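You operate a simulated robot arm through the tools that you are given. There is no shell and no other tool. Be economical: measure what you need, move in short steps, check, and stop when the job is done.

You run a simulated robot arm. Do the job below in one go: nothing can be reset, and whatever is moved stays where it is left.

## Task
Slide the yellow book off the dull patch and wax the patch.
Fine: the book goes back to the narrow oak table's wall edge; cover the whole patch with wax from the yellow tin on the rust cloth; cloth back, lid on the tin.

It is judged by the outcome, as a careful person would: the job done as asked, and still so three seconds after it is handed in. It fails if anything else is knocked over, pushed out of place, dropped, spilled or broken. A push-on lid holds only when it is set on centred and level and pressed home; a screw cap is set on level and turned clockwise until tight. Flat cloth is picked up by pressing the open fingertips on it (5 to 10 N) and closing them slowly along it; thin cloth reads only 2 to 8 mm in the jaws.

## Robot
A 6-joint arm with a two-finger parallel gripper, fixed in place. Base frame: the origin is at the foot of the arm, x ahead of it, y to its left, z up; the work surface is at about z = 700. Lengths are in mm, angles in rad, forces in N, time in s.
With the tool pointing down near the work surface it reaches from about 240 to 660 mm from the base axis. Its first joint turns from -1.152 to 1.152 rad. Payload 2.9 kg.
The tool frame sits at the grasp point between the pads (the TCP): z along the fingers, y along the line on which they close. The tips reach 30 mm beyond it. Largest opening 110 mm; finger width 20, thickness 10; the body of the gripper, 48 by 112 mm, starts 55 mm behind the TCP.
Orientation is told as [roll, pitch, yaw] about the base's x, y, z axes, in that order, counted from this pose: with the fingers straight down and closing along the base's y, the tool's x points along the base's -x, its y along +y and its z along -z.

## Interface
- The arm moves only by the tool step_arm. Its argument "rows" is a list of rows, each an object of numbers (a shift or turn left out is 0, a gripper value left out holds the last): "tx", "ty", "tz": the shift along the base's x, y, z in mm; "rx", "ry", "rz": the turn, a rotation vector about the base's x, y, z in rad; "grip": the closure, from 0 (fully open) to 1 (shut). In form: [{"tx": .., "ty": .., "tz": .., "rx": .., "ry": .., "rz": .., "grip": ..}, ...]. A call has 1 to 10 rows; each row is the pose to reach, as a shift and turn from the pose commanded when the call began. Rows are played at 5 a second. More than 50 mm and 0.15 rad between two rows, or a gripper value outside its range, and nothing of the call is played. Where a pose cannot be reached the arm comes as near as it can. A force on the tool above 40 N (or 10 N above the force at the start of the call, whichever is more), or a blocked arm, ends the call early, and 0.2 s more pass. The fingers move at their own pace (about 108 mm/s each) and stop on an object; they squeeze with about 36 N. The grip force told is the motor's: it shows also when the fingers shut on nothing. Time passes only in rows, and 0.2 s behind the last, so rows that repeat a pose let the fingers close. It gives the time, the measured TCP pose, the force on the tool (base axes), the opening and the grip force at its end, in the units of the frame above (readings bear some noise).
- Cameras (640 x 400 px; columns grow to the right, rows downward): "scene" is fixed at [74.7, 431.1, 1378.7]; the picture's right is [-0.78, -0.63, 0.00], its down [-0.38, 0.47, -0.80] and it looks along [0.50, -0.62, -0.61] (base axes); focal length 357 px, centre (320, 200). "wrist" rides on the gripper at [-36, 0, -57] in the tool frame; the picture's right is [0.00, -1.00, 0.00], its down [0.97, 0.00, -0.24] and it looks along [0.24, 0.00, 0.97] (tool axes); focal length 218 px, centre (320, 200). There is no depth. A picture from a camera that has moved, and an enlarged one, comes with that camera's place and axes in the base frame and with its lens.
- get_image(camera): a new picture of that camera. It takes no simulated time.
- inspect(camera, box): a new picture of the part [left, top, right, bottom] of that camera's present view, enlarged. It takes no simulated time.
- finish_job(): hands the job in; it is judged then, once.

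Work in short steps. Places have to be worked out from the pictures, the camera data and where the tool is seen: move nearer, look again, correct. Check each grasp and each placing, and mend what went wrong. You have 120 turns and 76 pictures in all, those below and enlarged ones among them. Open the gripper and draw the arm clear of the work before you hand the job in, unless the task says otherwise; then end with one line.

The tools are called after "Emit:" as a command line: name --argument value ..., lists and objects as JSON in quotes. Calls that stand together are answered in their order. step_arm: Moves the arm, as the interface text tells. Its arguments: {"type":"object","properties":{"rows":{"type":"array","items":{"type":"object","properties":{"tx":{"type":"number"},"ty":{"type":"number"},"tz":{"type":"number"},"rx":{"type":"number"},"ry":{"type":"number"},"rz":{"type":"number"},"grip":{"type":"number"}}}}},"required":["rows"]} The other tools are called the same way: get_image (camera) takes a picture; inspect (camera, box) takes an enlarged picture of a part of a camera's view; finish_job () hands the job in.

At the start:

```text
time: 0.0
position: [434.5, -153.7, 993.8]
ee_rot: [-0.001, 0.0, -0.001]
ft_force: [-0.2, 0.0, 0.3]
finger_gap: 110.0
grasp_force: 0.0
```

scene: 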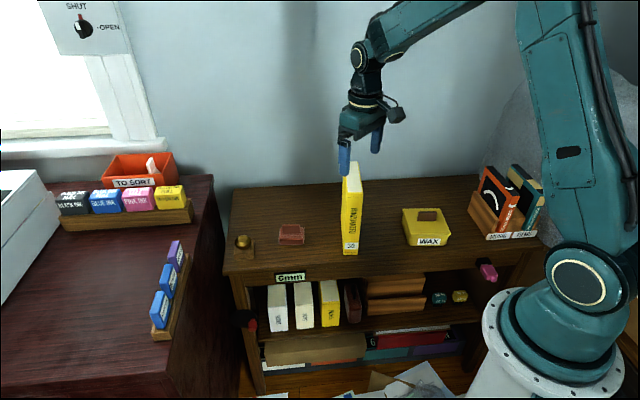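
wrist: 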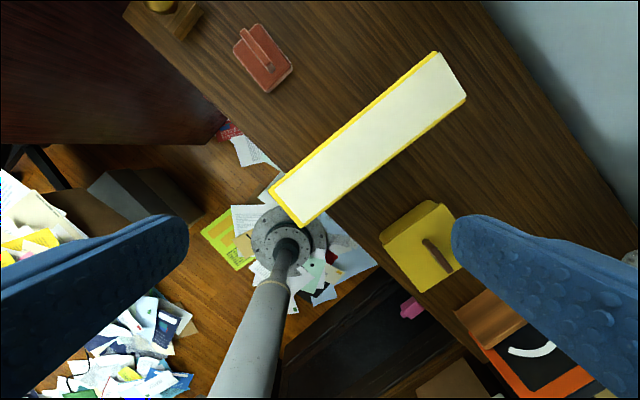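

I start by enlarging the views of the table to identify the book, cloth, tin and the patch.

Emit:
inspect --camera "scene" --box '[210, 140, 380, 290]'

Emit:
inspect --camera "scene" --box '[370, 150, 550, 290]'

Emit:
inspect --camera "wrist" --box '[120, 0, 640, 325]'

```text
2.67 times, centred on (295, 215) of scene
camera zoom: at [74.7, 431.1, 1378.7], right [-0.78, -0.63, 0.0], down [-0.38, 0.47, -0.8], along [0.5, -0.62, -0.61], focal length 953 px, centre (387, 160)
```

zoom: 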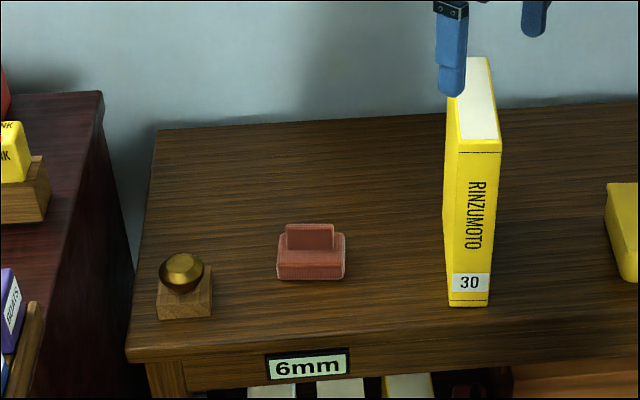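

```text
2.86 times, centred on (460, 220) of scene
camera zoom: at [74.7, 431.1, 1378.7], right [-0.78, -0.63, 0.0], down [-0.38, 0.47, -0.8], along [0.5, -0.62, -0.61], focal length 1021 px, centre (-80, 143)
```

zoom: 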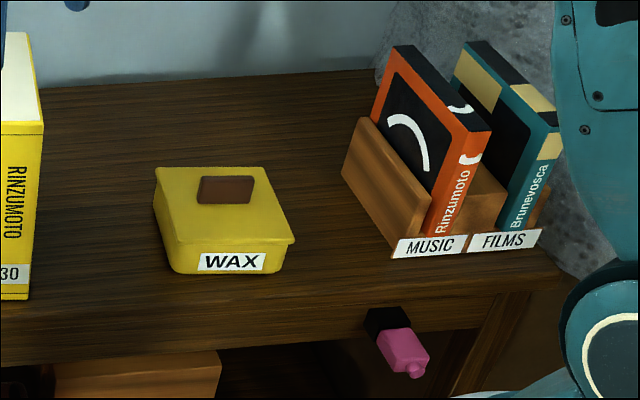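

```text
1.23 times, centred on (380, 162) of wrist
camera zoom: at [470.1, -153.7, 1049.7], right [0.0, -1.0, 0.0], down [-0.97, 0.0, 0.24], along [-0.24, 0.0, -0.97], focal length 269 px, centre (246, 246)
```

zoom: 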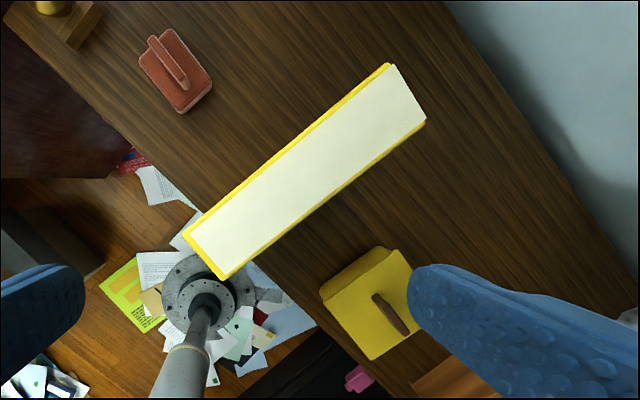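

The book stands upright with its centre near (469,-184), its top at z≈891, about 36 mm thick and running along about -51°. The wall edge's normal is about (0.725,-0.69). I'll turn the gripper to match, above the book's front part.

Emit:
step_arm --rows '[{"rz": -0.149}, {"rz": -0.298}, {"rz": -0.447}, {"rz": -0.596, "tx": 4}, {"rz": -0.745, "tx": 8, "ty": 2}, {"rz": -0.894, "tx": 8.3, "ty": 2.8}, {"rz": -0.894, "tx": 8.3, "ty": 2.8}]'

Emit:
get_image --camera "wrist"

```text
time: 1.6
position: [442.9, -150.4, 991.8]
ee_rot: [0.001, -0.001, -0.897]
ft_force: [-0.5, -0.4, 0.1]
finger_gap: 110.0
grasp_force: 0.0
```

```text
70 pictures are left
camera wrist: at [465.2, -179.0, 1049.1], right [-0.78, -0.62, 0.0], down [-0.61, 0.76, 0.24], along [-0.15, 0.19, -0.97], focal length 218 px, centre (320, 200)
```

wrist: 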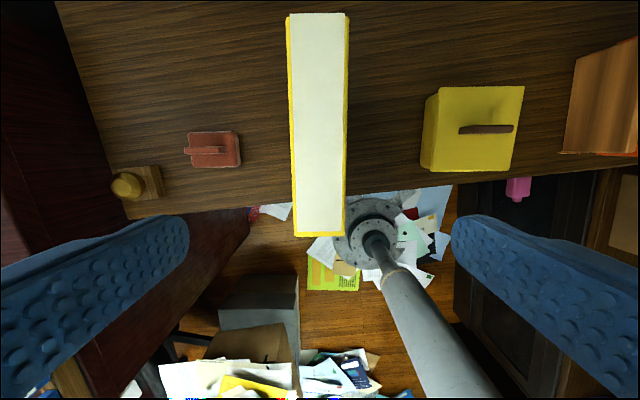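

The book is aligned and centred between the fingers, about 30 mm behind its spine. I'll go down to TCP z≈850.

Emit:
step_arm --rows '[{"tz": -40}, {"tz": -80}, {"tz": -120}, {"tz": -142}, {"tz": -142}]'

Emit:
get_image --camera "scene"

```text
time: 2.8
position: [441.1, -152.2, 851.9]
ee_rot: [0.001, 0.0, -0.896]
ft_force: [-0.9, -0.5, 0.7]
finger_gap: 109.8
grasp_force: 0.1
```

```text
69 pictures are left
```

scene: 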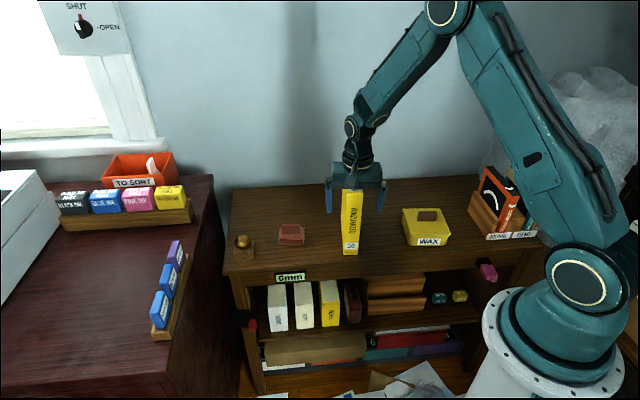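

The fingers straddle the book and its top is clear of the gripper body. I'll close on it.

Emit:
step_arm --rows '[{"grip": 0.4}, {"grip": 0.6}, {"grip": 0.8}, {"grip": 0.9}, {"grip": 0.9}]'

```text
time: 4.0
position: [440.2, -152.4, 852.6]
ee_rot: [0.002, 0.0, -0.894]
ft_force: [2.7, 2.7, 2.6]
finger_gap: 38.0
grasp_force: 35.6
```

The book is gripped (38 mm). I'll slide it about 150 mm towards the wall while squaring it to the table.

Emit:
step_arm --rows '[{"tx": 7, "ty": -7}, {"tx": 18, "ty": -17, "rz": 0.02}, {"tx": 29, "ty": -28, "rz": 0.04}, {"tx": 40, "ty": -38, "rz": 0.06}, {"tx": 51, "ty": -48.5, "rz": 0.08}, {"tx": 65, "ty": -62, "rz": 0.1}, {"tx": 79, "ty": -75.5, "rz": 0.12}, {"tx": 94, "ty": -89.5, "rz": 0.12}, {"tx": 108, "ty": -103, "rz": 0.12}, {"tx": 108, "ty": -103, "rz": 0.12}]'

Emit:
get_image --camera "scene"

Emit:
get_image --camera "wrist"

```text
time: 6.2
position: [549.7, -255.4, 850.1]
ee_rot: [0.0, -0.002, -0.774]
ft_force: [-7.2, 9.3, 22.6]
finger_gap: 38.0
grasp_force: 35.9
```

```text
68 pictures are left
```

scene: 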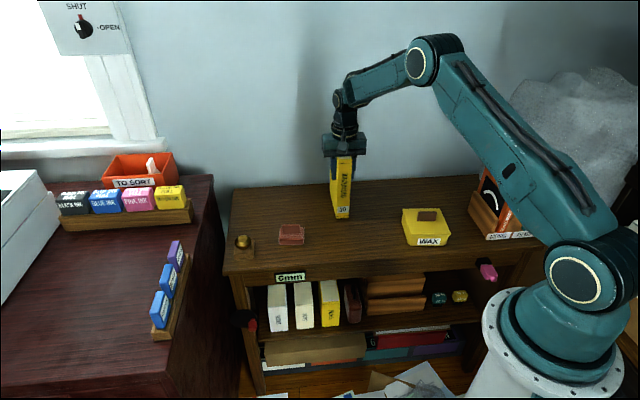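

```text
67 pictures are left
camera wrist: at [575.4, -280.2, 908.0], right [-0.7, -0.72, 0.0], down [-0.7, 0.68, 0.24], along [-0.17, 0.17, -0.97], focal length 218 px, centre (320, 200)
```

wrist: 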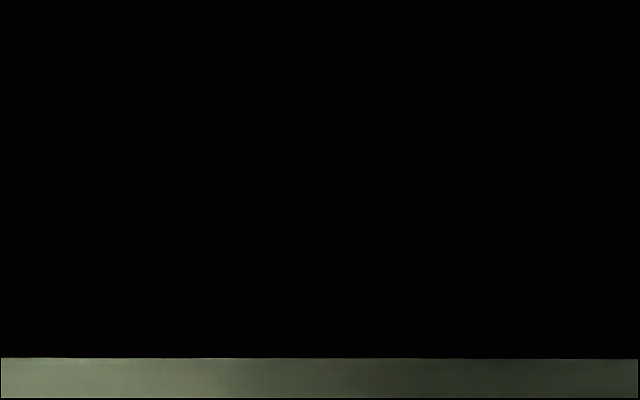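

The book is now well back. I'll ease up 1 mm to take off the downward load, then inspect the gap to the wall and the exposed surface.

Emit:
step_arm --rows '[{"tz": 0.5}, {"tz": 1}]'

Emit:
inspect --camera "scene" --box '[270, 150, 430, 270]'

```text
time: 6.8
position: [550.0, -255.0, 851.5]
ee_rot: [0.001, -0.003, -0.777]
ft_force: [1.8, -2.4, 6.4]
finger_gap: 37.8
grasp_force: 35.8
```

```text
3.33 times, centred on (350, 210) of scene
camera zoom: at [74.7, 431.1, 1378.7], right [-0.78, -0.63, 0.0], down [-0.38, 0.47, -0.8], along [0.5, -0.62, -0.61], focal length 1191 px, centre (220, 167)
```

zoom: 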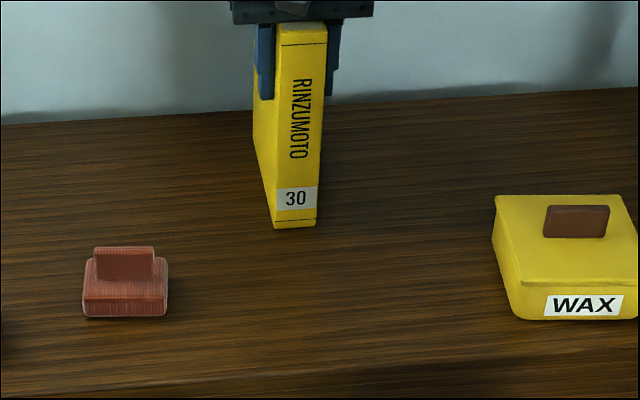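

The book front is at n≈543 and its back at about 687, with the wall edge at about 733. I'll slide it a further 38 mm in small steps.

Emit:
step_arm --rows '[{"tx": 6, "ty": -5.7}, {"tx": 12, "ty": -11.4}, {"tx": 18, "ty": -17}, {"tx": 23, "ty": -22}, {"tx": 27.5, "ty": -26}, {"tx": 27.5, "ty": -26}]'

Emit:
get_image --camera "wrist"

Emit:
inspect --camera "scene" --box '[290, 120, 410, 270]'

```text
time: 8.2
position: [578.8, -280.0, 852.8]
ee_rot: [0.001, 0.0, -0.773]
ft_force: [-1.5, 1.7, 0.1]
finger_gap: 37.9
grasp_force: 36.0
```

```text
65 pictures are left
camera wrist: at [604.4, -305.1, 908.2], right [-0.7, -0.72, 0.0], down [-0.69, 0.68, 0.24], along [-0.17, 0.17, -0.97], focal length 218 px, centre (320, 200)
```

wrist: 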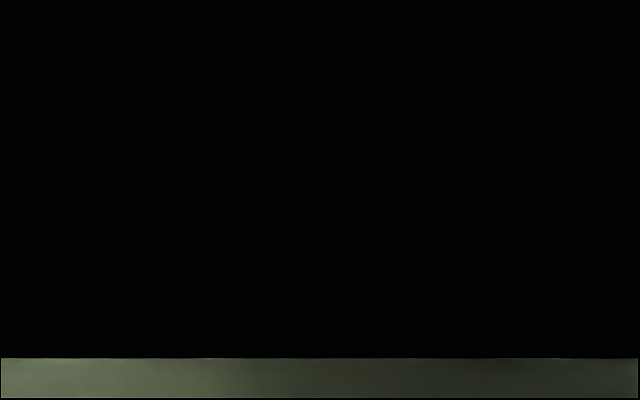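

```text
2.67 times, centred on (350, 195) of scene
camera zoom: at [74.8, 431.1, 1378.7], right [-0.78, -0.63, 0.0], down [-0.38, 0.47, -0.8], along [0.5, -0.62, -0.61], focal length 953 px, centre (240, 213)
```

zoom: 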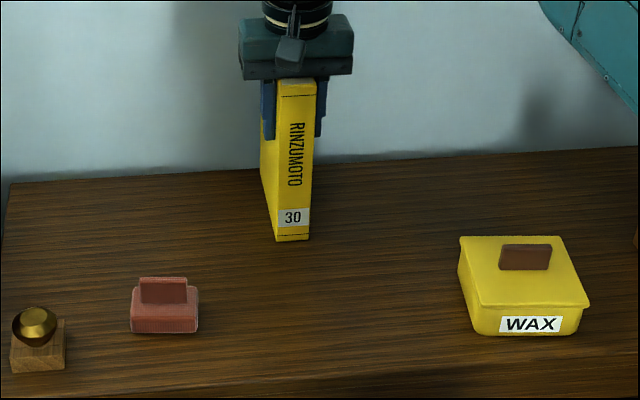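

The book is close to the wall. I'll zoom in on its back lower corner to judge the remaining gap.

Emit:
inspect --camera "scene" --box '[370, 170, 410, 195]'

Emit:
inspect --camera "scene" --box '[330, 165, 380, 215]'

```text
16.00 times, centred on (390, 182) of scene
camera zoom: at [74.8, 431.1, 1378.7], right [-0.78, -0.63, 0.0], down [-0.38, 0.47, -0.8], along [0.5, -0.62, -0.61], focal length 5718 px, centre (-800, 480)
```

zoom: 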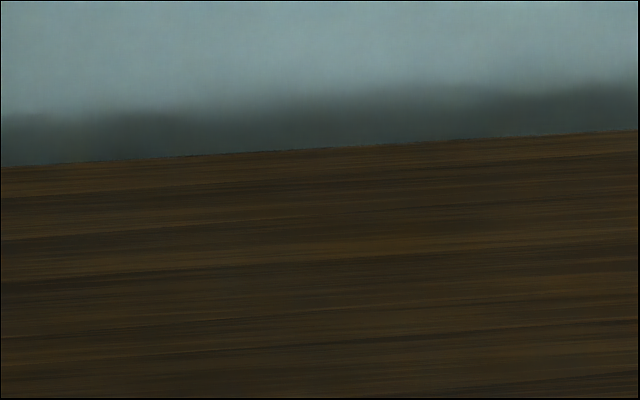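

```text
8.00 times, centred on (355, 190) of scene
camera zoom: at [74.8, 431.1, 1378.7], right [-0.78, -0.63, 0.0], down [-0.38, 0.47, -0.8], along [0.5, -0.62, -0.61], focal length 2859 px, centre (40, 280)
```

zoom: 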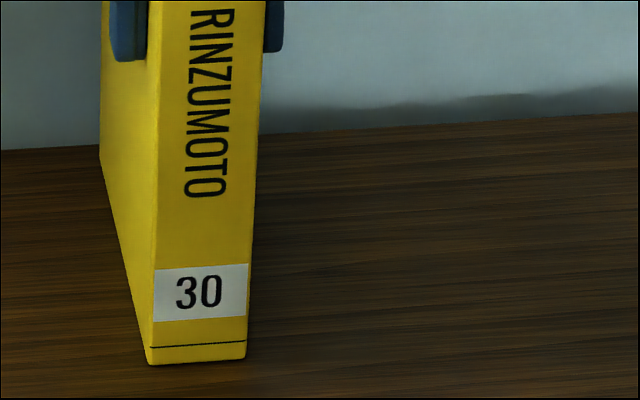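

The back lower corner is about 12 mm from the wall edge. I'll creep it forward.

Emit:
step_arm --rows '[{"tx": 2, "ty": -1.9}, {"tx": 4, "ty": -3.8}, {"tx": 5.5, "ty": -5.3}, {"tx": 7, "ty": -6.7}, {"tx": 7, "ty": -6.7}]'

Emit:
inspect --camera "scene" --box '[330, 165, 380, 215]'

```text
time: 9.4
position: [584.8, -287.4, 851.8]
ee_rot: [0.0, 0.003, -0.773]
ft_force: [-0.9, 0.4, -0.2]
finger_gap: 38.0
grasp_force: 36.5
```

```text
8.00 times, centred on (355, 190) of scene
camera zoom: at [74.9, 431.1, 1378.7], right [-0.78, -0.63, 0.0], down [-0.38, 0.47, -0.8], along [0.5, -0.62, -0.61], focal length 2859 px, centre (40, 280)
```

zoom: 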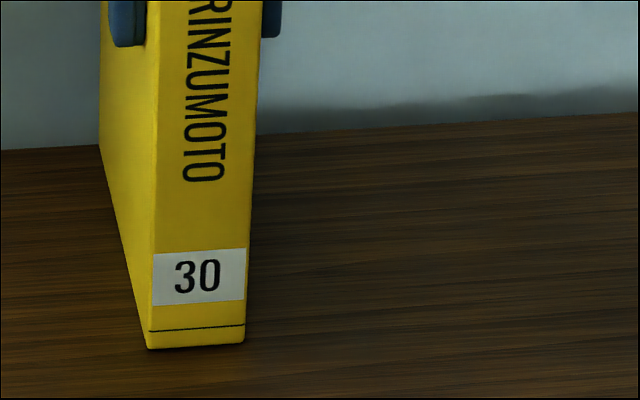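

The book is now within a couple of mm of the wall edge. I'll lower gently until it touches the table.

Emit:
step_arm --rows '[{"tz": -0.7}, {"tz": -1.2}, {"tz": -1.2}]'

```text
time: 10.2
position: [584.6, -286.7, 850.4]
ee_rot: [-0.001, -0.003, -0.776]
ft_force: [-0.7, -1.3, -0.2]
finger_gap: 37.9
grasp_force: 35.9
```

Emit:
step_arm --rows '[{"tz": -0.5}, {"tz": -1.0}, {"tz": -1.0}]'

```text
time: 11.0
position: [584.0, -285.3, 852.2]
ee_rot: [0.001, -0.002, -0.776]
ft_force: [-5.4, 3.6, 11.9]
finger_gap: 37.9
grasp_force: 35.7
```

Contact shows (fz 12 N), so the book is seated. I'll open the fingers slowly and rise straight up.

Emit:
step_arm --rows '[{"tz": 0.5, "grip": 0.8}, {"tz": 0.5, "grip": 0.55}, {"tz": 0.5, "grip": 0.3}, {"tz": 0.5, "grip": 0.3}]'

Emit:
inspect --camera "scene" --box '[290, 120, 410, 270]'

```text
time: 12.0
position: [584.6, -286.5, 848.9]
ee_rot: [0.002, 0.001, -0.773]
ft_force: [0.7, 0.5, -0.9]
finger_gap: 77.1
grasp_force: 0.0
```

```text
2.67 times, centred on (350, 195) of scene
camera zoom: at [74.7, 431.1, 1378.7], right [-0.78, -0.63, 0.0], down [-0.38, 0.47, -0.8], along [0.5, -0.62, -0.61], focal length 953 px, centre (240, 213)
```

zoom: 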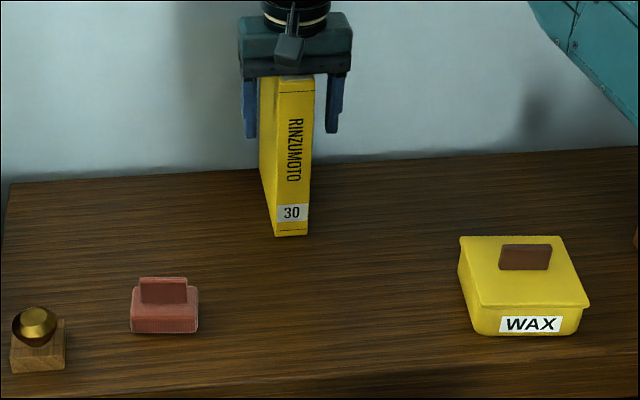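

The book stands by itself. I'll rise clear and move back to look at the exposed spot.

Emit:
step_arm --rows '[{"tz": 40}, {"tz": 80}, {"tz": 115}, {"tz": 115, "tx": -25, "ty": 24}, {"tz": 115, "tx": -52, "ty": 50}, {"tz": 115, "tx": -80, "ty": 76}, {"tz": 115, "tx": -80, "ty": 76}]'

Emit:
get_image --camera "wrist"

Emit:
get_image --camera "scene"

```text
time: 13.6
position: [505.2, -211.4, 967.7]
ee_rot: [0.0, 0.002, -0.775]
ft_force: [0.0, -0.5, 0.1]
finger_gap: 77.0
grasp_force: 0.1
```

```text
59 pictures are left
camera wrist: at [532.3, -235.8, 1024.8], right [-0.7, -0.72, 0.0], down [-0.69, 0.68, 0.24], along [-0.17, 0.17, -0.97], focal length 218 px, centre (320, 200)
```

wrist: 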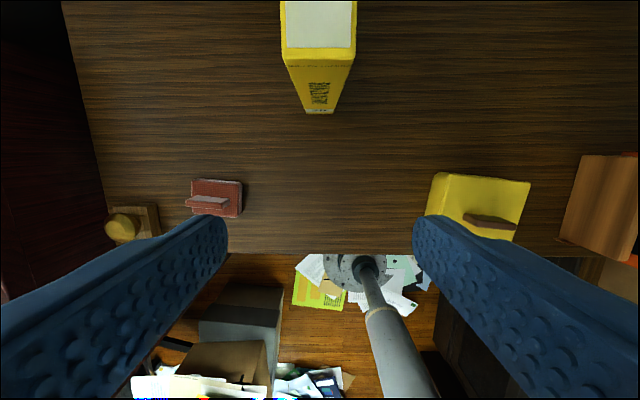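

```text
58 pictures are left
```

scene: 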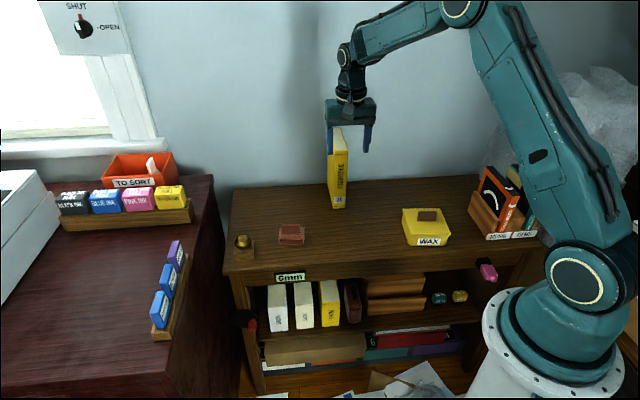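

I'll enlarge the surface where the book stood to find the patch.

Emit:
inspect --camera "wrist" --box '[220, 90, 430, 260]'

Emit:
inspect --camera "scene" --box '[270, 190, 410, 280]'

```text
2.35 times, centred on (325, 175) of wrist
camera zoom: at [532.3, -235.8, 1024.8], right [-0.7, -0.72, 0.0], down [-0.69, 0.68, 0.24], along [-0.17, 0.17, -0.97], focal length 514 px, centre (308, 259)
```

zoom: 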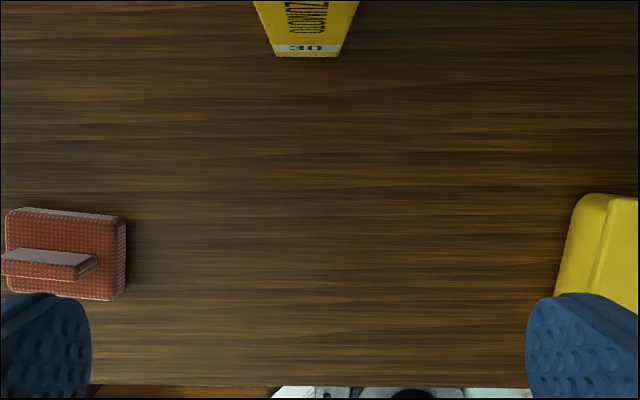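

```text
4.44 times, centred on (340, 235) of scene
camera zoom: at [74.7, 431.1, 1378.7], right [-0.78, -0.63, 0.0], down [-0.38, 0.47, -0.8], along [0.5, -0.62, -0.61], focal length 1588 px, centre (231, 44)
```

zoom: 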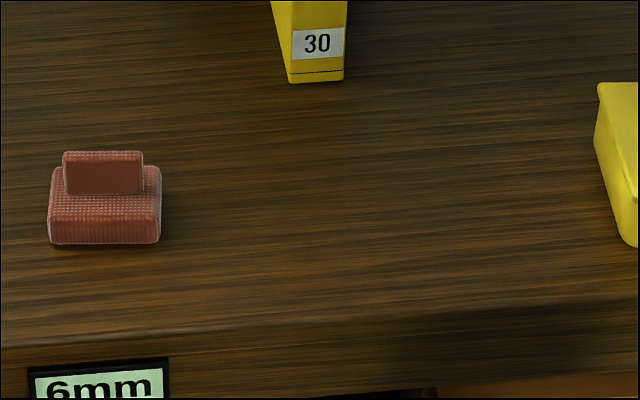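

The patch is not obvious from here; I'll lower the camera over the spot for a close look.

Emit:
step_arm --rows '[{"tx": -15, "ty": 15, "tz": -20}, {"tx": -30, "ty": 29, "tz": -60}, {"tx": -30, "ty": 29, "tz": -100}, {"tx": -30, "ty": 29, "tz": -130}, {"tx": -30, "ty": 29, "tz": -130}]'

Emit:
get_image --camera "wrist"

```text
time: 14.8
position: [474.6, -181.1, 835.9]
ee_rot: [0.0, -0.001, -0.773]
ft_force: [-0.3, -1.0, -0.1]
finger_gap: 76.9
grasp_force: 0.0
```

```text
55 pictures are left
camera wrist: at [500.4, -205.9, 893.2], right [-0.7, -0.72, 0.0], down [-0.69, 0.68, 0.24], along [-0.17, 0.17, -0.97], focal length 218 px, centre (320, 200)
```

wrist: 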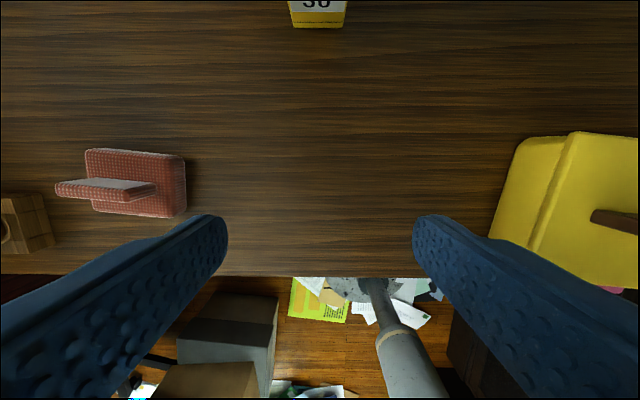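

Emit:
inspect --camera "wrist" --box '[180, 40, 500, 280]'

```text
1.67 times, centred on (340, 160) of wrist
camera zoom: at [500.4, -205.9, 893.2], right [-0.7, -0.72, 0.0], down [-0.69, 0.68, 0.24], along [-0.17, 0.17, -0.97], focal length 364 px, centre (287, 267)
```

zoom: 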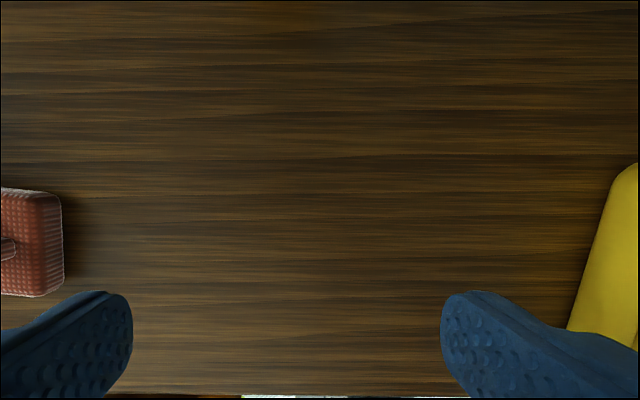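

Emit:
inspect --camera "scene" --box '[310, 205, 400, 262]'

Emit:
inspect --camera "wrist" --box '[240, 100, 420, 215]'

```text
7.02 times, centred on (355, 234) of scene
camera zoom: at [74.7, 431.1, 1378.7], right [-0.78, -0.63, 0.0], down [-0.38, 0.47, -0.8], along [0.5, -0.62, -0.61], focal length 2508 px, centre (74, -35)
```

zoom: 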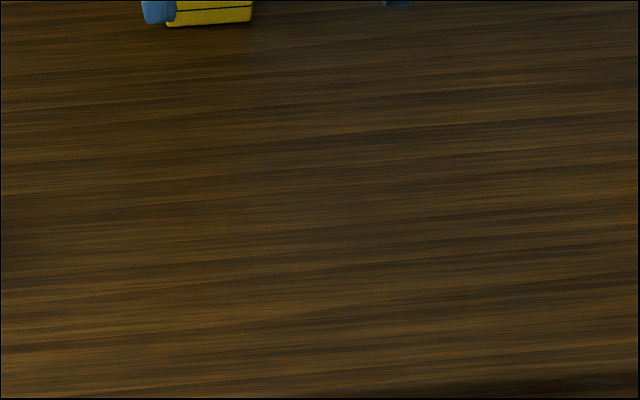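

```text
3.48 times, centred on (330, 158) of wrist
camera zoom: at [500.4, -205.9, 893.2], right [-0.7, -0.72, 0.0], down [-0.69, 0.68, 0.24], along [-0.17, 0.17, -0.97], focal length 759 px, centre (285, 348)
```

zoom: 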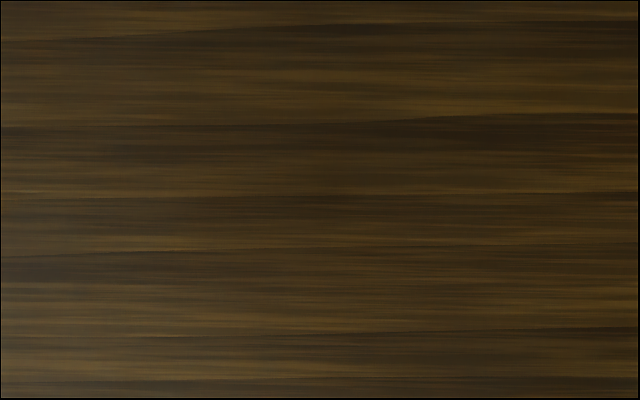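

The patch is too faint here. I'll move the arm off towards the tin (handle near (312,-327), tin yaw about -0.897), turning the gripper to match its handle, and then look at the bare surface again.

Emit:
step_arm --rows '[{"tz": 40, "rz": 0.145}, {"tz": 80, "rz": 0.29}, {"tz": 90, "rz": 0.435, "tx": -20, "ty": -20}, {"tz": 90, "rz": 0.58, "tx": -45, "ty": -40}, {"tz": 90, "rz": 0.725, "tx": -70, "ty": -62}, {"tz": 90, "rz": 0.87, "tx": -95, "ty": -85}, {"tz": 90, "rz": 1.015, "tx": -120, "ty": -108}, {"tz": 90, "rz": 1.16, "tx": -145, "ty": -130}, {"tz": 90, "rz": 1.305, "tx": -162, "ty": -146}, {"tz": 90, "rz": 1.447, "tx": -162, "ty": -146}]'

Emit:
get_image --camera "wrist"

Emit:
inspect --camera "scene" --box '[270, 190, 410, 280]'

```text
time: 17.0
position: [313.5, -326.6, 925.8]
ee_rot: [0.0, -0.001, 0.676]
ft_force: [-0.4, -0.8, -0.8]
finger_gap: 77.0
grasp_force: 0.1
```

```text
51 pictures are left
camera wrist: at [341.6, -304.4, 982.8], right [0.63, -0.78, 0.0], down [-0.76, -0.61, 0.24], along [-0.19, -0.15, -0.97], focal length 218 px, centre (320, 200)
```

wrist: 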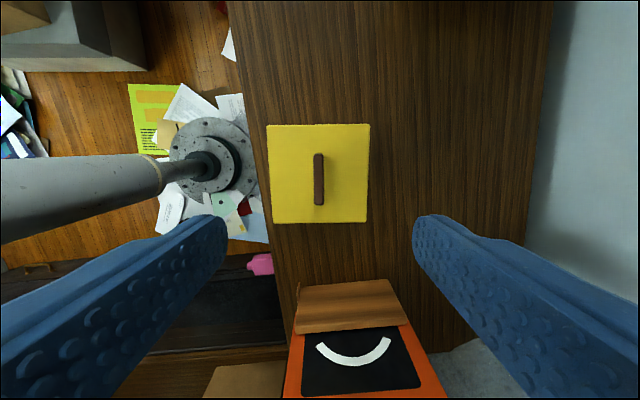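

```text
4.44 times, centred on (340, 235) of scene
camera zoom: at [74.8, 431.1, 1378.7], right [-0.78, -0.63, 0.0], down [-0.38, 0.47, -0.8], along [0.5, -0.62, -0.61], focal length 1588 px, centre (231, 44)
```

zoom: 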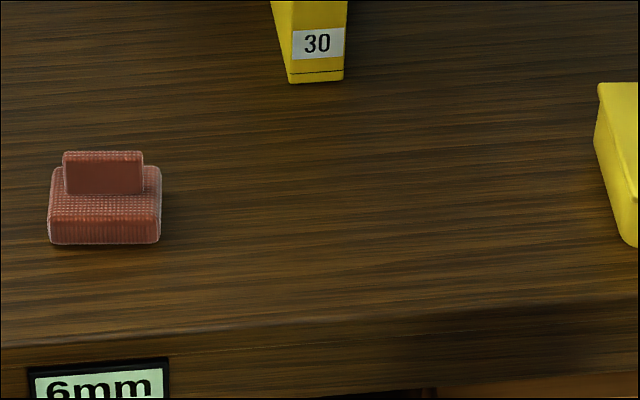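

Emit:
inspect --camera "scene" --box '[325, 205, 385, 245]'

Emit:
inspect --camera "wrist" --box '[240, 0, 540, 130]'

```text
10.00 times, centred on (355, 225) of scene
camera zoom: at [74.8, 431.1, 1378.7], right [-0.78, -0.63, 0.0], down [-0.38, 0.47, -0.8], along [0.5, -0.62, -0.61], focal length 3574 px, centre (-30, -50)
```

zoom: 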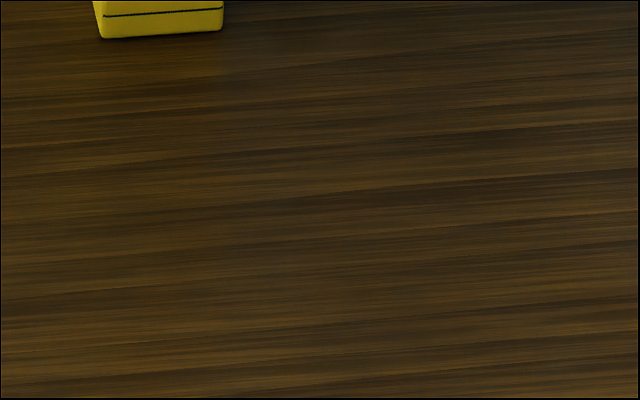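

```text
2.13 times, centred on (390, 65) of wrist
camera zoom: at [341.6, -304.4, 982.8], right [0.63, -0.78, 0.0], down [-0.76, -0.61, 0.24], along [-0.19, -0.15, -0.97], focal length 466 px, centre (171, 488)
```

zoom: 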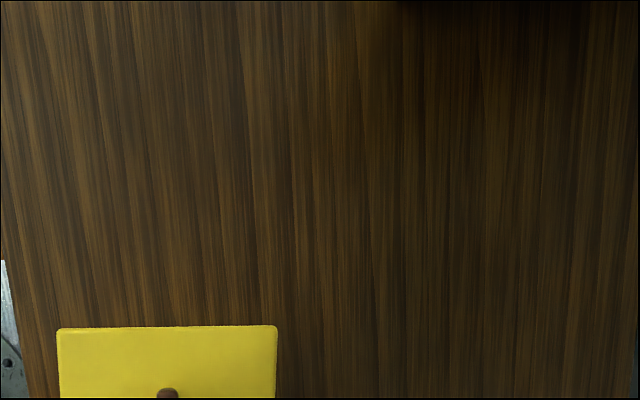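

The contrast is very faint head-on. I'll tilt the wrist here so its camera looks obliquely across the table, against the window's reflection, to show the dull patch.

Emit:
step_arm --rows '[{"rx": 0.104, "ry": -0.1}, {"rx": 0.208, "ry": -0.2}, {"rx": 0.312, "ry": -0.3, "tz": -5}, {"rx": 0.416, "ry": -0.4, "tz": -15}, {"rx": 0.52, "ry": -0.5, "tz": -25}, {"rx": 0.624, "ry": -0.6, "tz": -35}, {"rx": 0.68, "ry": -0.65, "tz": -40}, {"rx": 0.68, "ry": -0.65, "tz": -40}]'

Emit:
get_image --camera "wrist"

```text
time: 18.8
position: [377.2, -293.2, 884.8]
ee_rot: [0.183, -0.93, 0.581]
ft_force: [-0.2, -0.7, 0.7]
finger_gap: 76.8
grasp_force: 0.0
out of reach, approached as far as the arm can: row 4, 5, 6, 7, 8
```

```text
47 pictures are left
camera wrist: at [363.0, -315.0, 946.9], right [0.66, -0.74, -0.11], down [-0.62, -0.46, -0.64], along [0.42, 0.49, -0.76], focal length 218 px, centre (320, 200)
```

wrist: 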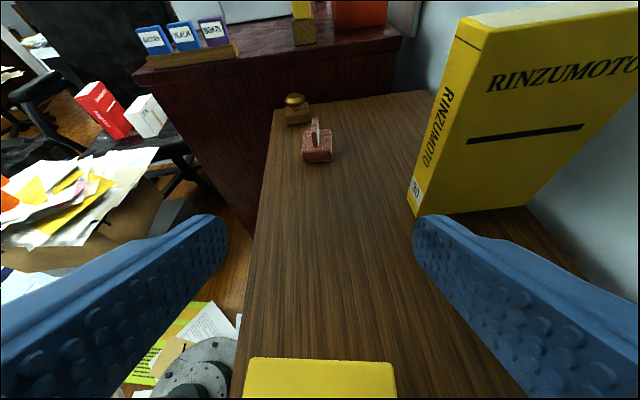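

Emit:
inspect --camera "wrist" --box '[230, 90, 440, 360]'

Emit:
inspect --camera "wrist" --box '[250, 150, 420, 290]'

```text
1.48 times, centred on (335, 225) of wrist
camera zoom: at [363.0, -315.0, 946.9], right [0.66, -0.74, -0.11], down [-0.62, -0.46, -0.64], along [0.42, 0.49, -0.76], focal length 323 px, centre (298, 163)
```

zoom: 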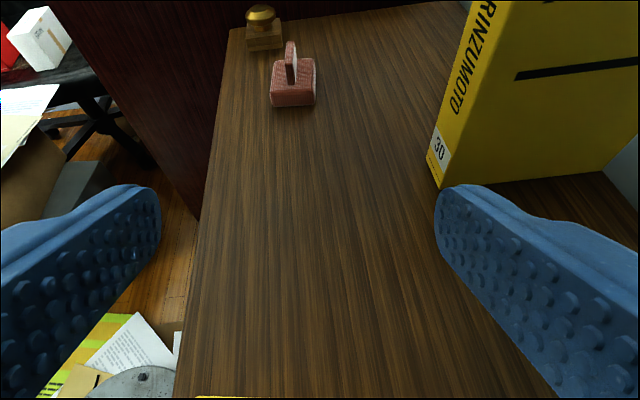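

```text
2.86 times, centred on (335, 220) of wrist
camera zoom: at [363.0, -315.0, 946.9], right [0.66, -0.74, -0.11], down [-0.62, -0.46, -0.64], along [0.42, 0.49, -0.76], focal length 624 px, centre (277, 143)
```

zoom: 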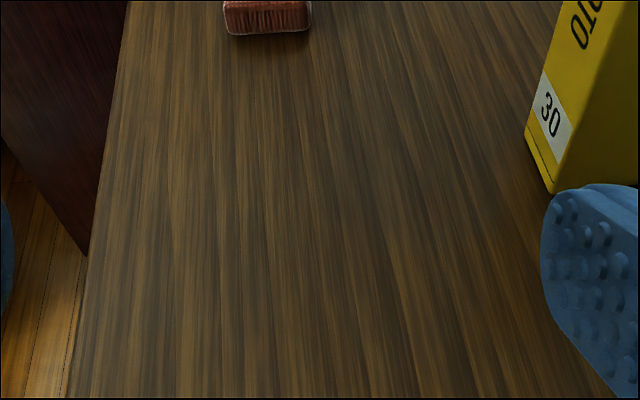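

The patch remains subtle (the table is glossy and only reflections differ). I'll bring the tool back to vertical over the tin and go on, then look again from other angles.

Emit:
step_arm --rows '[{"rx": -0.104, "ry": 0.1, "tz": 10}, {"rx": -0.208, "ry": 0.2, "tz": 20}, {"rx": -0.312, "ry": 0.3, "tz": 20}, {"rx": -0.416, "ry": 0.4, "tz": 20}, {"rx": -0.52, "ry": 0.5, "tz": 20}, {"rx": -0.624, "ry": 0.6, "tz": 20}, {"rx": -0.68, "ry": 0.65, "tz": 20}, {"rx": -0.68, "ry": 0.65, "tz": 20}]'

```text
time: 20.6
position: [373.9, -290.4, 906.8]
ee_rot: [-0.002, 0.002, 0.673]
ft_force: [0.5, 0.3, 0.1]
finger_gap: 77.0
grasp_force: 0.1
```

Tool vertical again. I'll move over the handle at about (315,-323.5), descend to z≈830 and check alignment.

Emit:
step_arm --rows '[{"tx": -30, "ty": -17}, {"tx": -58.6, "ty": -33.1}, {"tx": -58.6, "ty": -33.1, "tz": -40}, {"tx": -58.6, "ty": -33.1, "tz": -75}, {"tx": -58.6, "ty": -33.1, "tz": -75}]'

Emit:
get_image --camera "wrist"

Emit:
inspect --camera "scene" --box '[380, 160, 480, 260]'

```text
time: 21.8
position: [316.9, -325.0, 829.7]
ee_rot: [-0.001, 0.002, 0.675]
ft_force: [-0.9, -0.1, -0.6]
finger_gap: 77.0
grasp_force: 0.0
```

```text
44 pictures are left
camera wrist: at [344.7, -300.9, 886.5], right [0.62, -0.78, 0.0], down [-0.76, -0.61, 0.24], along [-0.19, -0.15, -0.97], focal length 218 px, centre (320, 200)
```

wrist: 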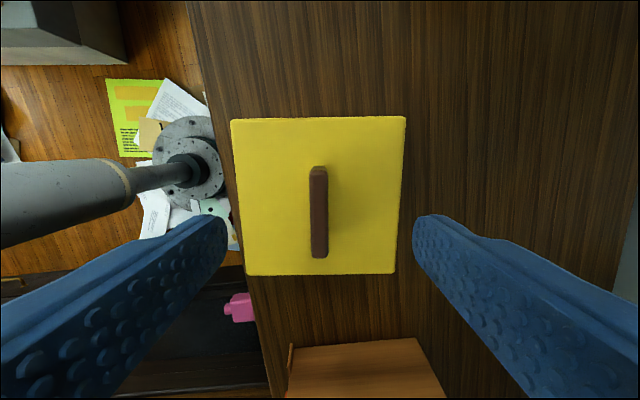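

```text
4.00 times, centred on (430, 210) of scene
camera zoom: at [74.8, 431.1, 1378.7], right [-0.78, -0.63, 0.0], down [-0.38, 0.47, -0.8], along [0.5, -0.62, -0.61], focal length 1430 px, centre (-120, 160)
```

zoom: 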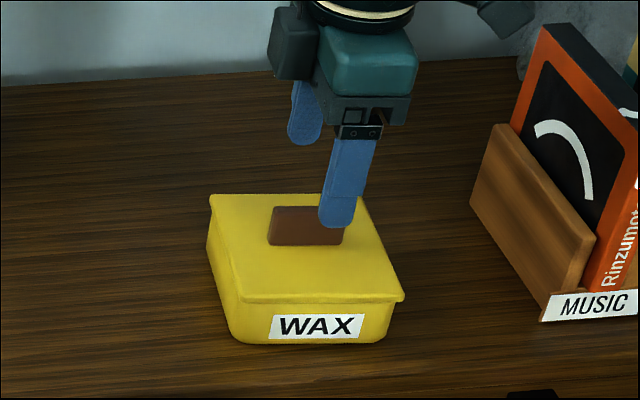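

The handle is centred between the fingers. I'll descend to TCP z≈783 (tips just above the lid at ~749) and close.

Emit:
step_arm --rows '[{"tx": 1, "ty": 2, "tz": -25}, {"tx": 1, "ty": 2, "tz": -47}, {"tx": 1, "ty": 2, "tz": -47, "grip": 0.5}, {"tx": 1, "ty": 2, "tz": -47, "grip": 0.7}, {"tx": 1, "ty": 2, "tz": -47, "grip": 0.85}, {"tx": 1, "ty": 2, "tz": -47, "grip": 0.95}, {"tx": 1, "ty": 2, "tz": -47, "grip": 0.95}]'

Emit:
inspect --camera "scene" --box '[380, 160, 480, 260]'

```text
time: 23.4
position: [316.5, -321.5, 782.6]
ee_rot: [0.0, 0.0, 0.675]
ft_force: [-0.1, 0.4, -0.1]
finger_gap: 9.0
grasp_force: 36.1
```

```text
4.00 times, centred on (430, 210) of scene
camera zoom: at [74.8, 431.1, 1378.7], right [-0.78, -0.63, 0.0], down [-0.38, 0.47, -0.8], along [0.5, -0.62, -0.61], focal length 1430 px, centre (-120, 160)
```

zoom: 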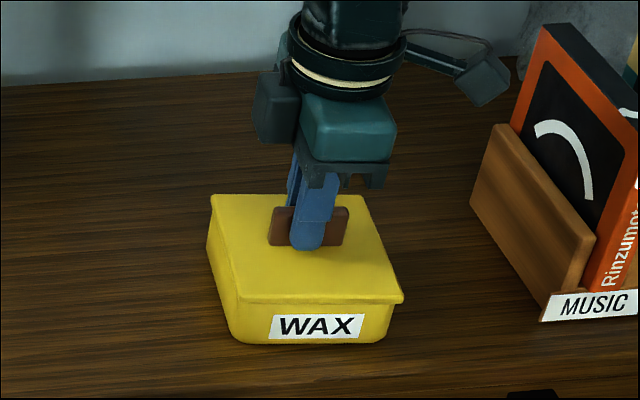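

The handle is gripped at 9 mm. I'll lift slowly to pull the lid off.

Emit:
step_arm --rows '[{"tz": 2}, {"tz": 4}, {"tz": 7}, {"tz": 10}, {"tz": 15}, {"tz": 20}, {"tz": 25}, {"tz": 30}]'

Emit:
inspect --camera "scene" --box '[380, 160, 480, 260]'

```text
time: 25.2
position: [315.2, -320.5, 814.0]
ee_rot: [0.0, 0.0, 0.673]
ft_force: [0.4, -0.1, -0.2]
finger_gap: 9.1
grasp_force: 36.5
```

```text
4.00 times, centred on (430, 210) of scene
camera zoom: at [74.8, 431.1, 1378.7], right [-0.78, -0.63, 0.0], down [-0.38, 0.47, -0.8], along [0.5, -0.62, -0.61], focal length 1430 px, centre (-120, 160)
```

zoom: 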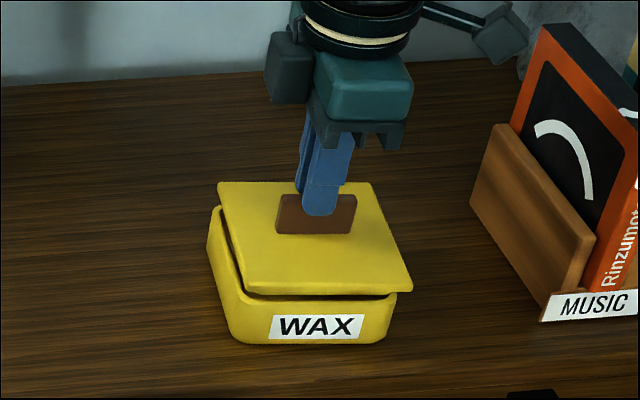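

The lid is off. I'll lift it higher and carry it to the clear space behind the tin towards the wall (shift of about 137 mm along the normal).

Emit:
step_arm --rows '[{"tz": 30}, {"tz": 35, "tx": 20, "ty": -19}, {"tz": 35, "tx": 45, "ty": -43}, {"tz": 35, "tx": 72, "ty": -69}, {"tz": 35, "tx": 99, "ty": -95}, {"tz": 0, "tx": 99, "ty": -95}, {"tz": -35, "tx": 99, "ty": -95}, {"tz": -55, "tx": 99, "ty": -95}, {"tz": -55, "tx": 99, "ty": -95}]'

Emit:
inspect --camera "scene" --box '[350, 140, 500, 260]'

```text
time: 27.2
position: [416.9, -420.6, 760.0]
ee_rot: [-0.008, -0.003, 0.674]
ft_force: [3.5, -2.8, 26.3]
finger_gap: 9.2
grasp_force: 36.2
```

```text
3.33 times, centred on (425, 200) of scene
camera zoom: at [74.5, 431.4, 1378.6], right [-0.78, -0.63, 0.0], down [-0.38, 0.47, -0.8], along [0.5, -0.62, -0.61], focal length 1191 px, centre (-30, 200)
```

zoom: 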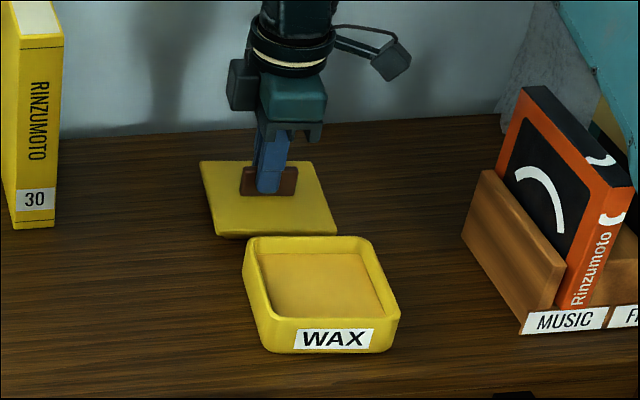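

The lid rests on the table (26 N contact), behind the tin. I'll relax upward a little, open, and rise; then record the open tin.

Emit:
step_arm --rows '[{"tz": 2}, {"tz": 2.5, "grip": 0.9}, {"tz": 2.5, "grip": 0.75}, {"tz": 2.5, "grip": 0.6}, {"tz": 2.5, "grip": 0.6}]'

Emit:
step_arm --rows '[{"tz": 40}, {"tz": 80}, {"tz": 110}, {"tz": 110, "tx": -25, "ty": 25}, {"tz": 110, "tx": -50, "ty": 50}, {"tz": 110, "tx": -50, "ty": 50}]'

Emit:
get_image --camera "wrist"

```text
time: 28.4
position: [414.7, -417.8, 760.7]
ee_rot: [0.0, 0.002, 0.674]
ft_force: [-1.1, -0.4, -0.5]
finger_gap: 43.8
grasp_force: 0.1
```

```text
time: 29.8
position: [367.0, -366.6, 870.6]
ee_rot: [0.001, 0.0, 0.673]
ft_force: [0.4, -0.1, 0.4]
finger_gap: 43.9
grasp_force: 0.0
```

```text
39 pictures are left
camera wrist: at [396.0, -343.7, 926.8], right [0.62, -0.78, 0.0], down [-0.76, -0.61, 0.24], along [-0.19, -0.15, -0.97], focal length 218 px, centre (320, 200)
```

wrist: 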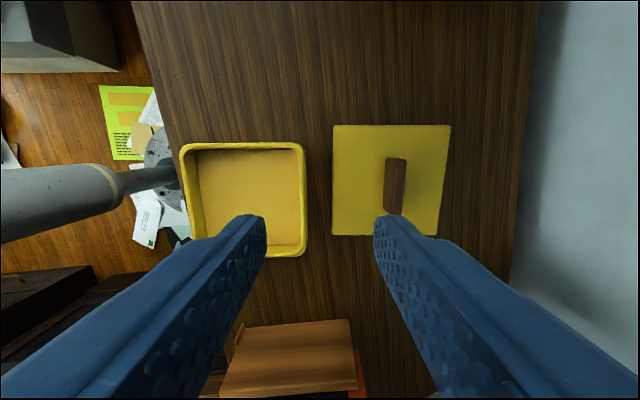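

The tin is open and the lid parked safely. Now to the cloth, whose ridge is near (589,-72); I'll travel in front of the book and look from above.

Emit:
step_arm --rows '[{"tz": 15, "tx": 18, "ty": 25}, {"tz": 25, "tx": 45, "ty": 60}, {"tz": 25, "tx": 72, "ty": 96}, {"tz": 25, "tx": 99, "ty": 132}, {"tz": 25, "tx": 126, "ty": 168}, {"tz": 25, "tx": 153, "ty": 204}, {"tz": 20, "tx": 180, "ty": 240, "rz": 0.02}, {"tz": 10, "tx": 203, "ty": 270, "rz": 0.046}, {"tz": 0, "tx": 221, "ty": 294, "rz": 0.046}, {"tz": 0, "tx": 221, "ty": 294, "rz": 0.046}]'

Emit:
get_image --camera "wrist"

```text
time: 32.0
position: [586.8, -72.7, 871.6]
ee_rot: [-0.002, 0.0, 0.719]
ft_force: [0.0, 1.1, -0.2]
finger_gap: 44.1
grasp_force: 0.1
```

```text
38 pictures are left
camera wrist: at [613.8, -47.8, 927.9], right [0.66, -0.75, 0.0], down [-0.73, -0.64, 0.24], along [-0.18, -0.16, -0.97], focal length 218 px, centre (320, 200)
```

wrist: 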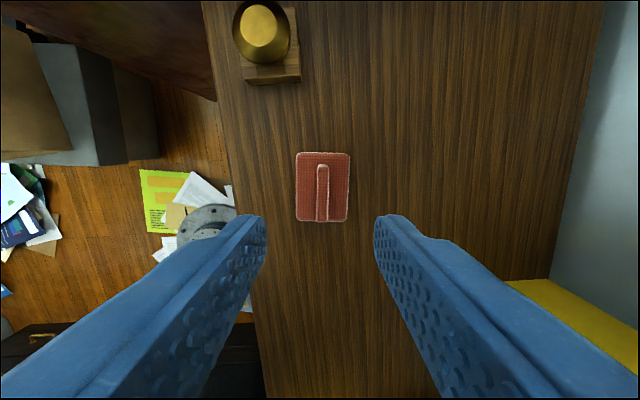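

The cloth lies aligned with the gripper, centre about (586,-76). I'll shift slightly and descend with fingers either side of its ridge.

Emit:
step_arm --rows '[{"tx": -1, "ty": -3, "tz": -40}, {"tx": -1, "ty": -3, "tz": -80}, {"tx": -1, "ty": -3, "tz": -105}, {"tx": -1, "ty": -3, "tz": -113}, {"tx": -1, "ty": -3, "tz": -119}, {"tx": -1, "ty": -3, "tz": -119}]'

Emit:
inspect --camera "scene" --box '[250, 190, 340, 260]'

Emit:
get_image --camera "wrist"

```text
time: 33.4
position: [583.1, -75.0, 753.3]
ee_rot: [-0.002, -0.001, 0.72]
ft_force: [-8.5, 0.9, 21.3]
finger_gap: 44.0
grasp_force: 0.1
```

```text
5.71 times, centred on (295, 225) of scene
camera zoom: at [74.2, 431.2, 1378.7], right [-0.78, -0.63, 0.0], down [-0.38, 0.47, -0.8], along [0.5, -0.62, -0.61], focal length 2042 px, centre (463, 57)
```

zoom: 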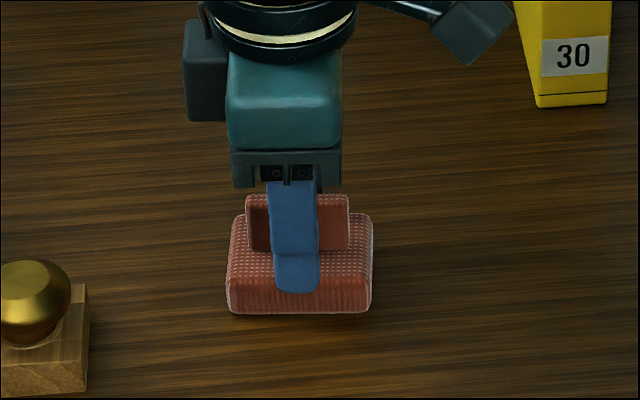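

```text
36 pictures are left
camera wrist: at [610.9, -51.1, 810.2], right [0.66, -0.75, 0.0], down [-0.73, -0.64, 0.24], along [-0.18, -0.16, -0.97], focal length 218 px, centre (320, 200)
```

wrist: 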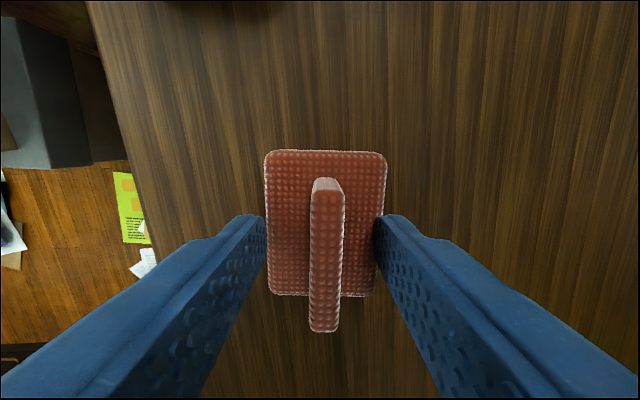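

The tips touch the cloth's body at TCP z≈753, so its top is at about 723. I'll raise 4 mm and close on the ridge.

Emit:
step_arm --rows '[{"tz": 3, "tx": 1}, {"tz": 5, "tx": 2, "ty": -1}, {"tz": 5, "tx": 2, "ty": -1, "grip": 0.75}, {"tz": 5, "tx": 2, "ty": -1, "grip": 0.85}, {"tz": 5, "tx": 2, "ty": -1, "grip": 0.93}, {"tz": 5, "tx": 2, "ty": -1, "grip": 1.0}, {"tz": 5, "tx": 2, "ty": -1, "grip": 1.0}]'

Emit:
inspect --camera "scene" --box '[250, 190, 340, 260]'

```text
time: 35.0
position: [584.9, -76.2, 756.8]
ee_rot: [0.0, -0.001, 0.719]
ft_force: [0.3, 0.1, 0.9]
finger_gap: 9.2
grasp_force: 36.4
```

```text
5.71 times, centred on (295, 225) of scene
camera zoom: at [74.8, 431.1, 1378.7], right [-0.78, -0.63, 0.0], down [-0.38, 0.47, -0.8], along [0.5, -0.62, -0.61], focal length 2042 px, centre (463, 57)
```

zoom: 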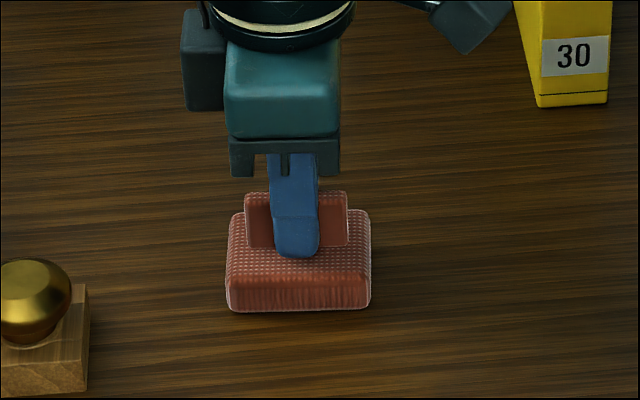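

The cloth is gripped by its ridge (home: 584.9, -76.2, 756.8, yaw 0.719). I'll lift it and carry it over the tin at about (320,-320).

Emit:
step_arm --rows '[{"tz": 30}, {"tz": 70}, {"tz": 90, "tx": -25, "ty": -23}, {"tz": 90, "tx": -58, "ty": -54}, {"tz": 90, "tx": -91, "ty": -84}, {"tz": 90, "tx": -124, "ty": -114, "rz": -0.015}, {"tz": 90, "tx": -157, "ty": -145, "rz": -0.03}, {"tz": 90, "tx": -190, "ty": -175, "rz": -0.046}, {"tz": 90, "tx": -223, "ty": -206, "rz": -0.046}, {"tz": 90, "tx": -250, "ty": -231, "rz": -0.046}]'

Emit:
step_arm --rows '[{"tx": -15, "ty": -13}, {"tx": -15, "ty": -13}]'

Emit:
get_image --camera "wrist"

Emit:
inspect --camera "scene" --box '[320, 150, 480, 260]'

```text
time: 37.2
position: [335.4, -308.7, 845.1]
ee_rot: [0.0, 0.0, 0.674]
ft_force: [0.1, 0.2, -0.5]
finger_gap: 9.2
grasp_force: 35.9
```

```text
time: 37.8
position: [321.7, -322.6, 844.9]
ee_rot: [-0.001, 0.0, 0.674]
ft_force: [-0.2, 0.2, 0.1]
finger_gap: 9.2
grasp_force: 36.2
```

```text
34 pictures are left
camera wrist: at [349.8, -298.7, 900.7], right [0.62, -0.78, 0.0], down [-0.76, -0.61, 0.24], along [-0.19, -0.15, -0.97], focal length 218 px, centre (320, 200)
```

wrist: 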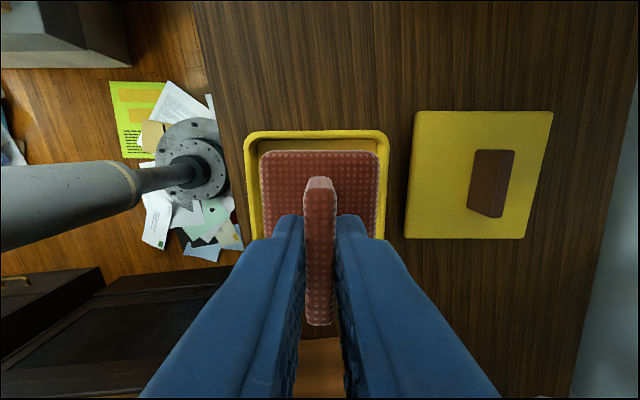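

```text
3.64 times, centred on (400, 205) of scene
camera zoom: at [74.8, 431.1, 1378.7], right [-0.78, -0.63, 0.0], down [-0.38, 0.47, -0.8], along [0.5, -0.62, -0.61], focal length 1300 px, centre (29, 182)
```

zoom: 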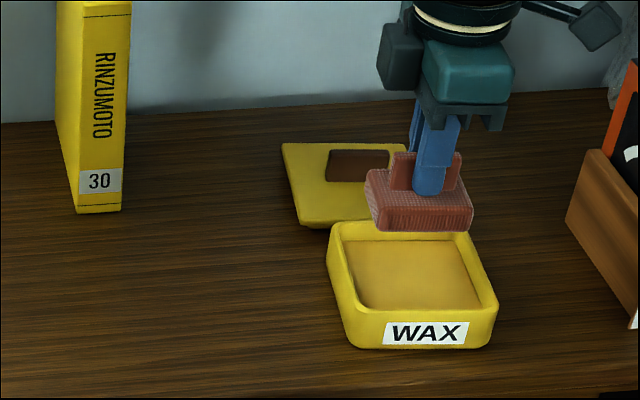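

The pad is within about 4 mm of the tin's centre. I'll correct by (-4,0) and go down to just inside the rim.

Emit:
step_arm --rows '[{"tx": -4}, {"tx": -4, "tz": -25}, {"tx": -4, "tz": -45}, {"tx": -4, "tz": -55}, {"tx": -4, "tz": -55}]'

```text
time: 39.0
position: [319.1, -321.8, 789.3]
ee_rot: [0.0, 0.001, 0.676]
ft_force: [0.1, -0.6, -0.4]
finger_gap: 9.3
grasp_force: 35.1
```

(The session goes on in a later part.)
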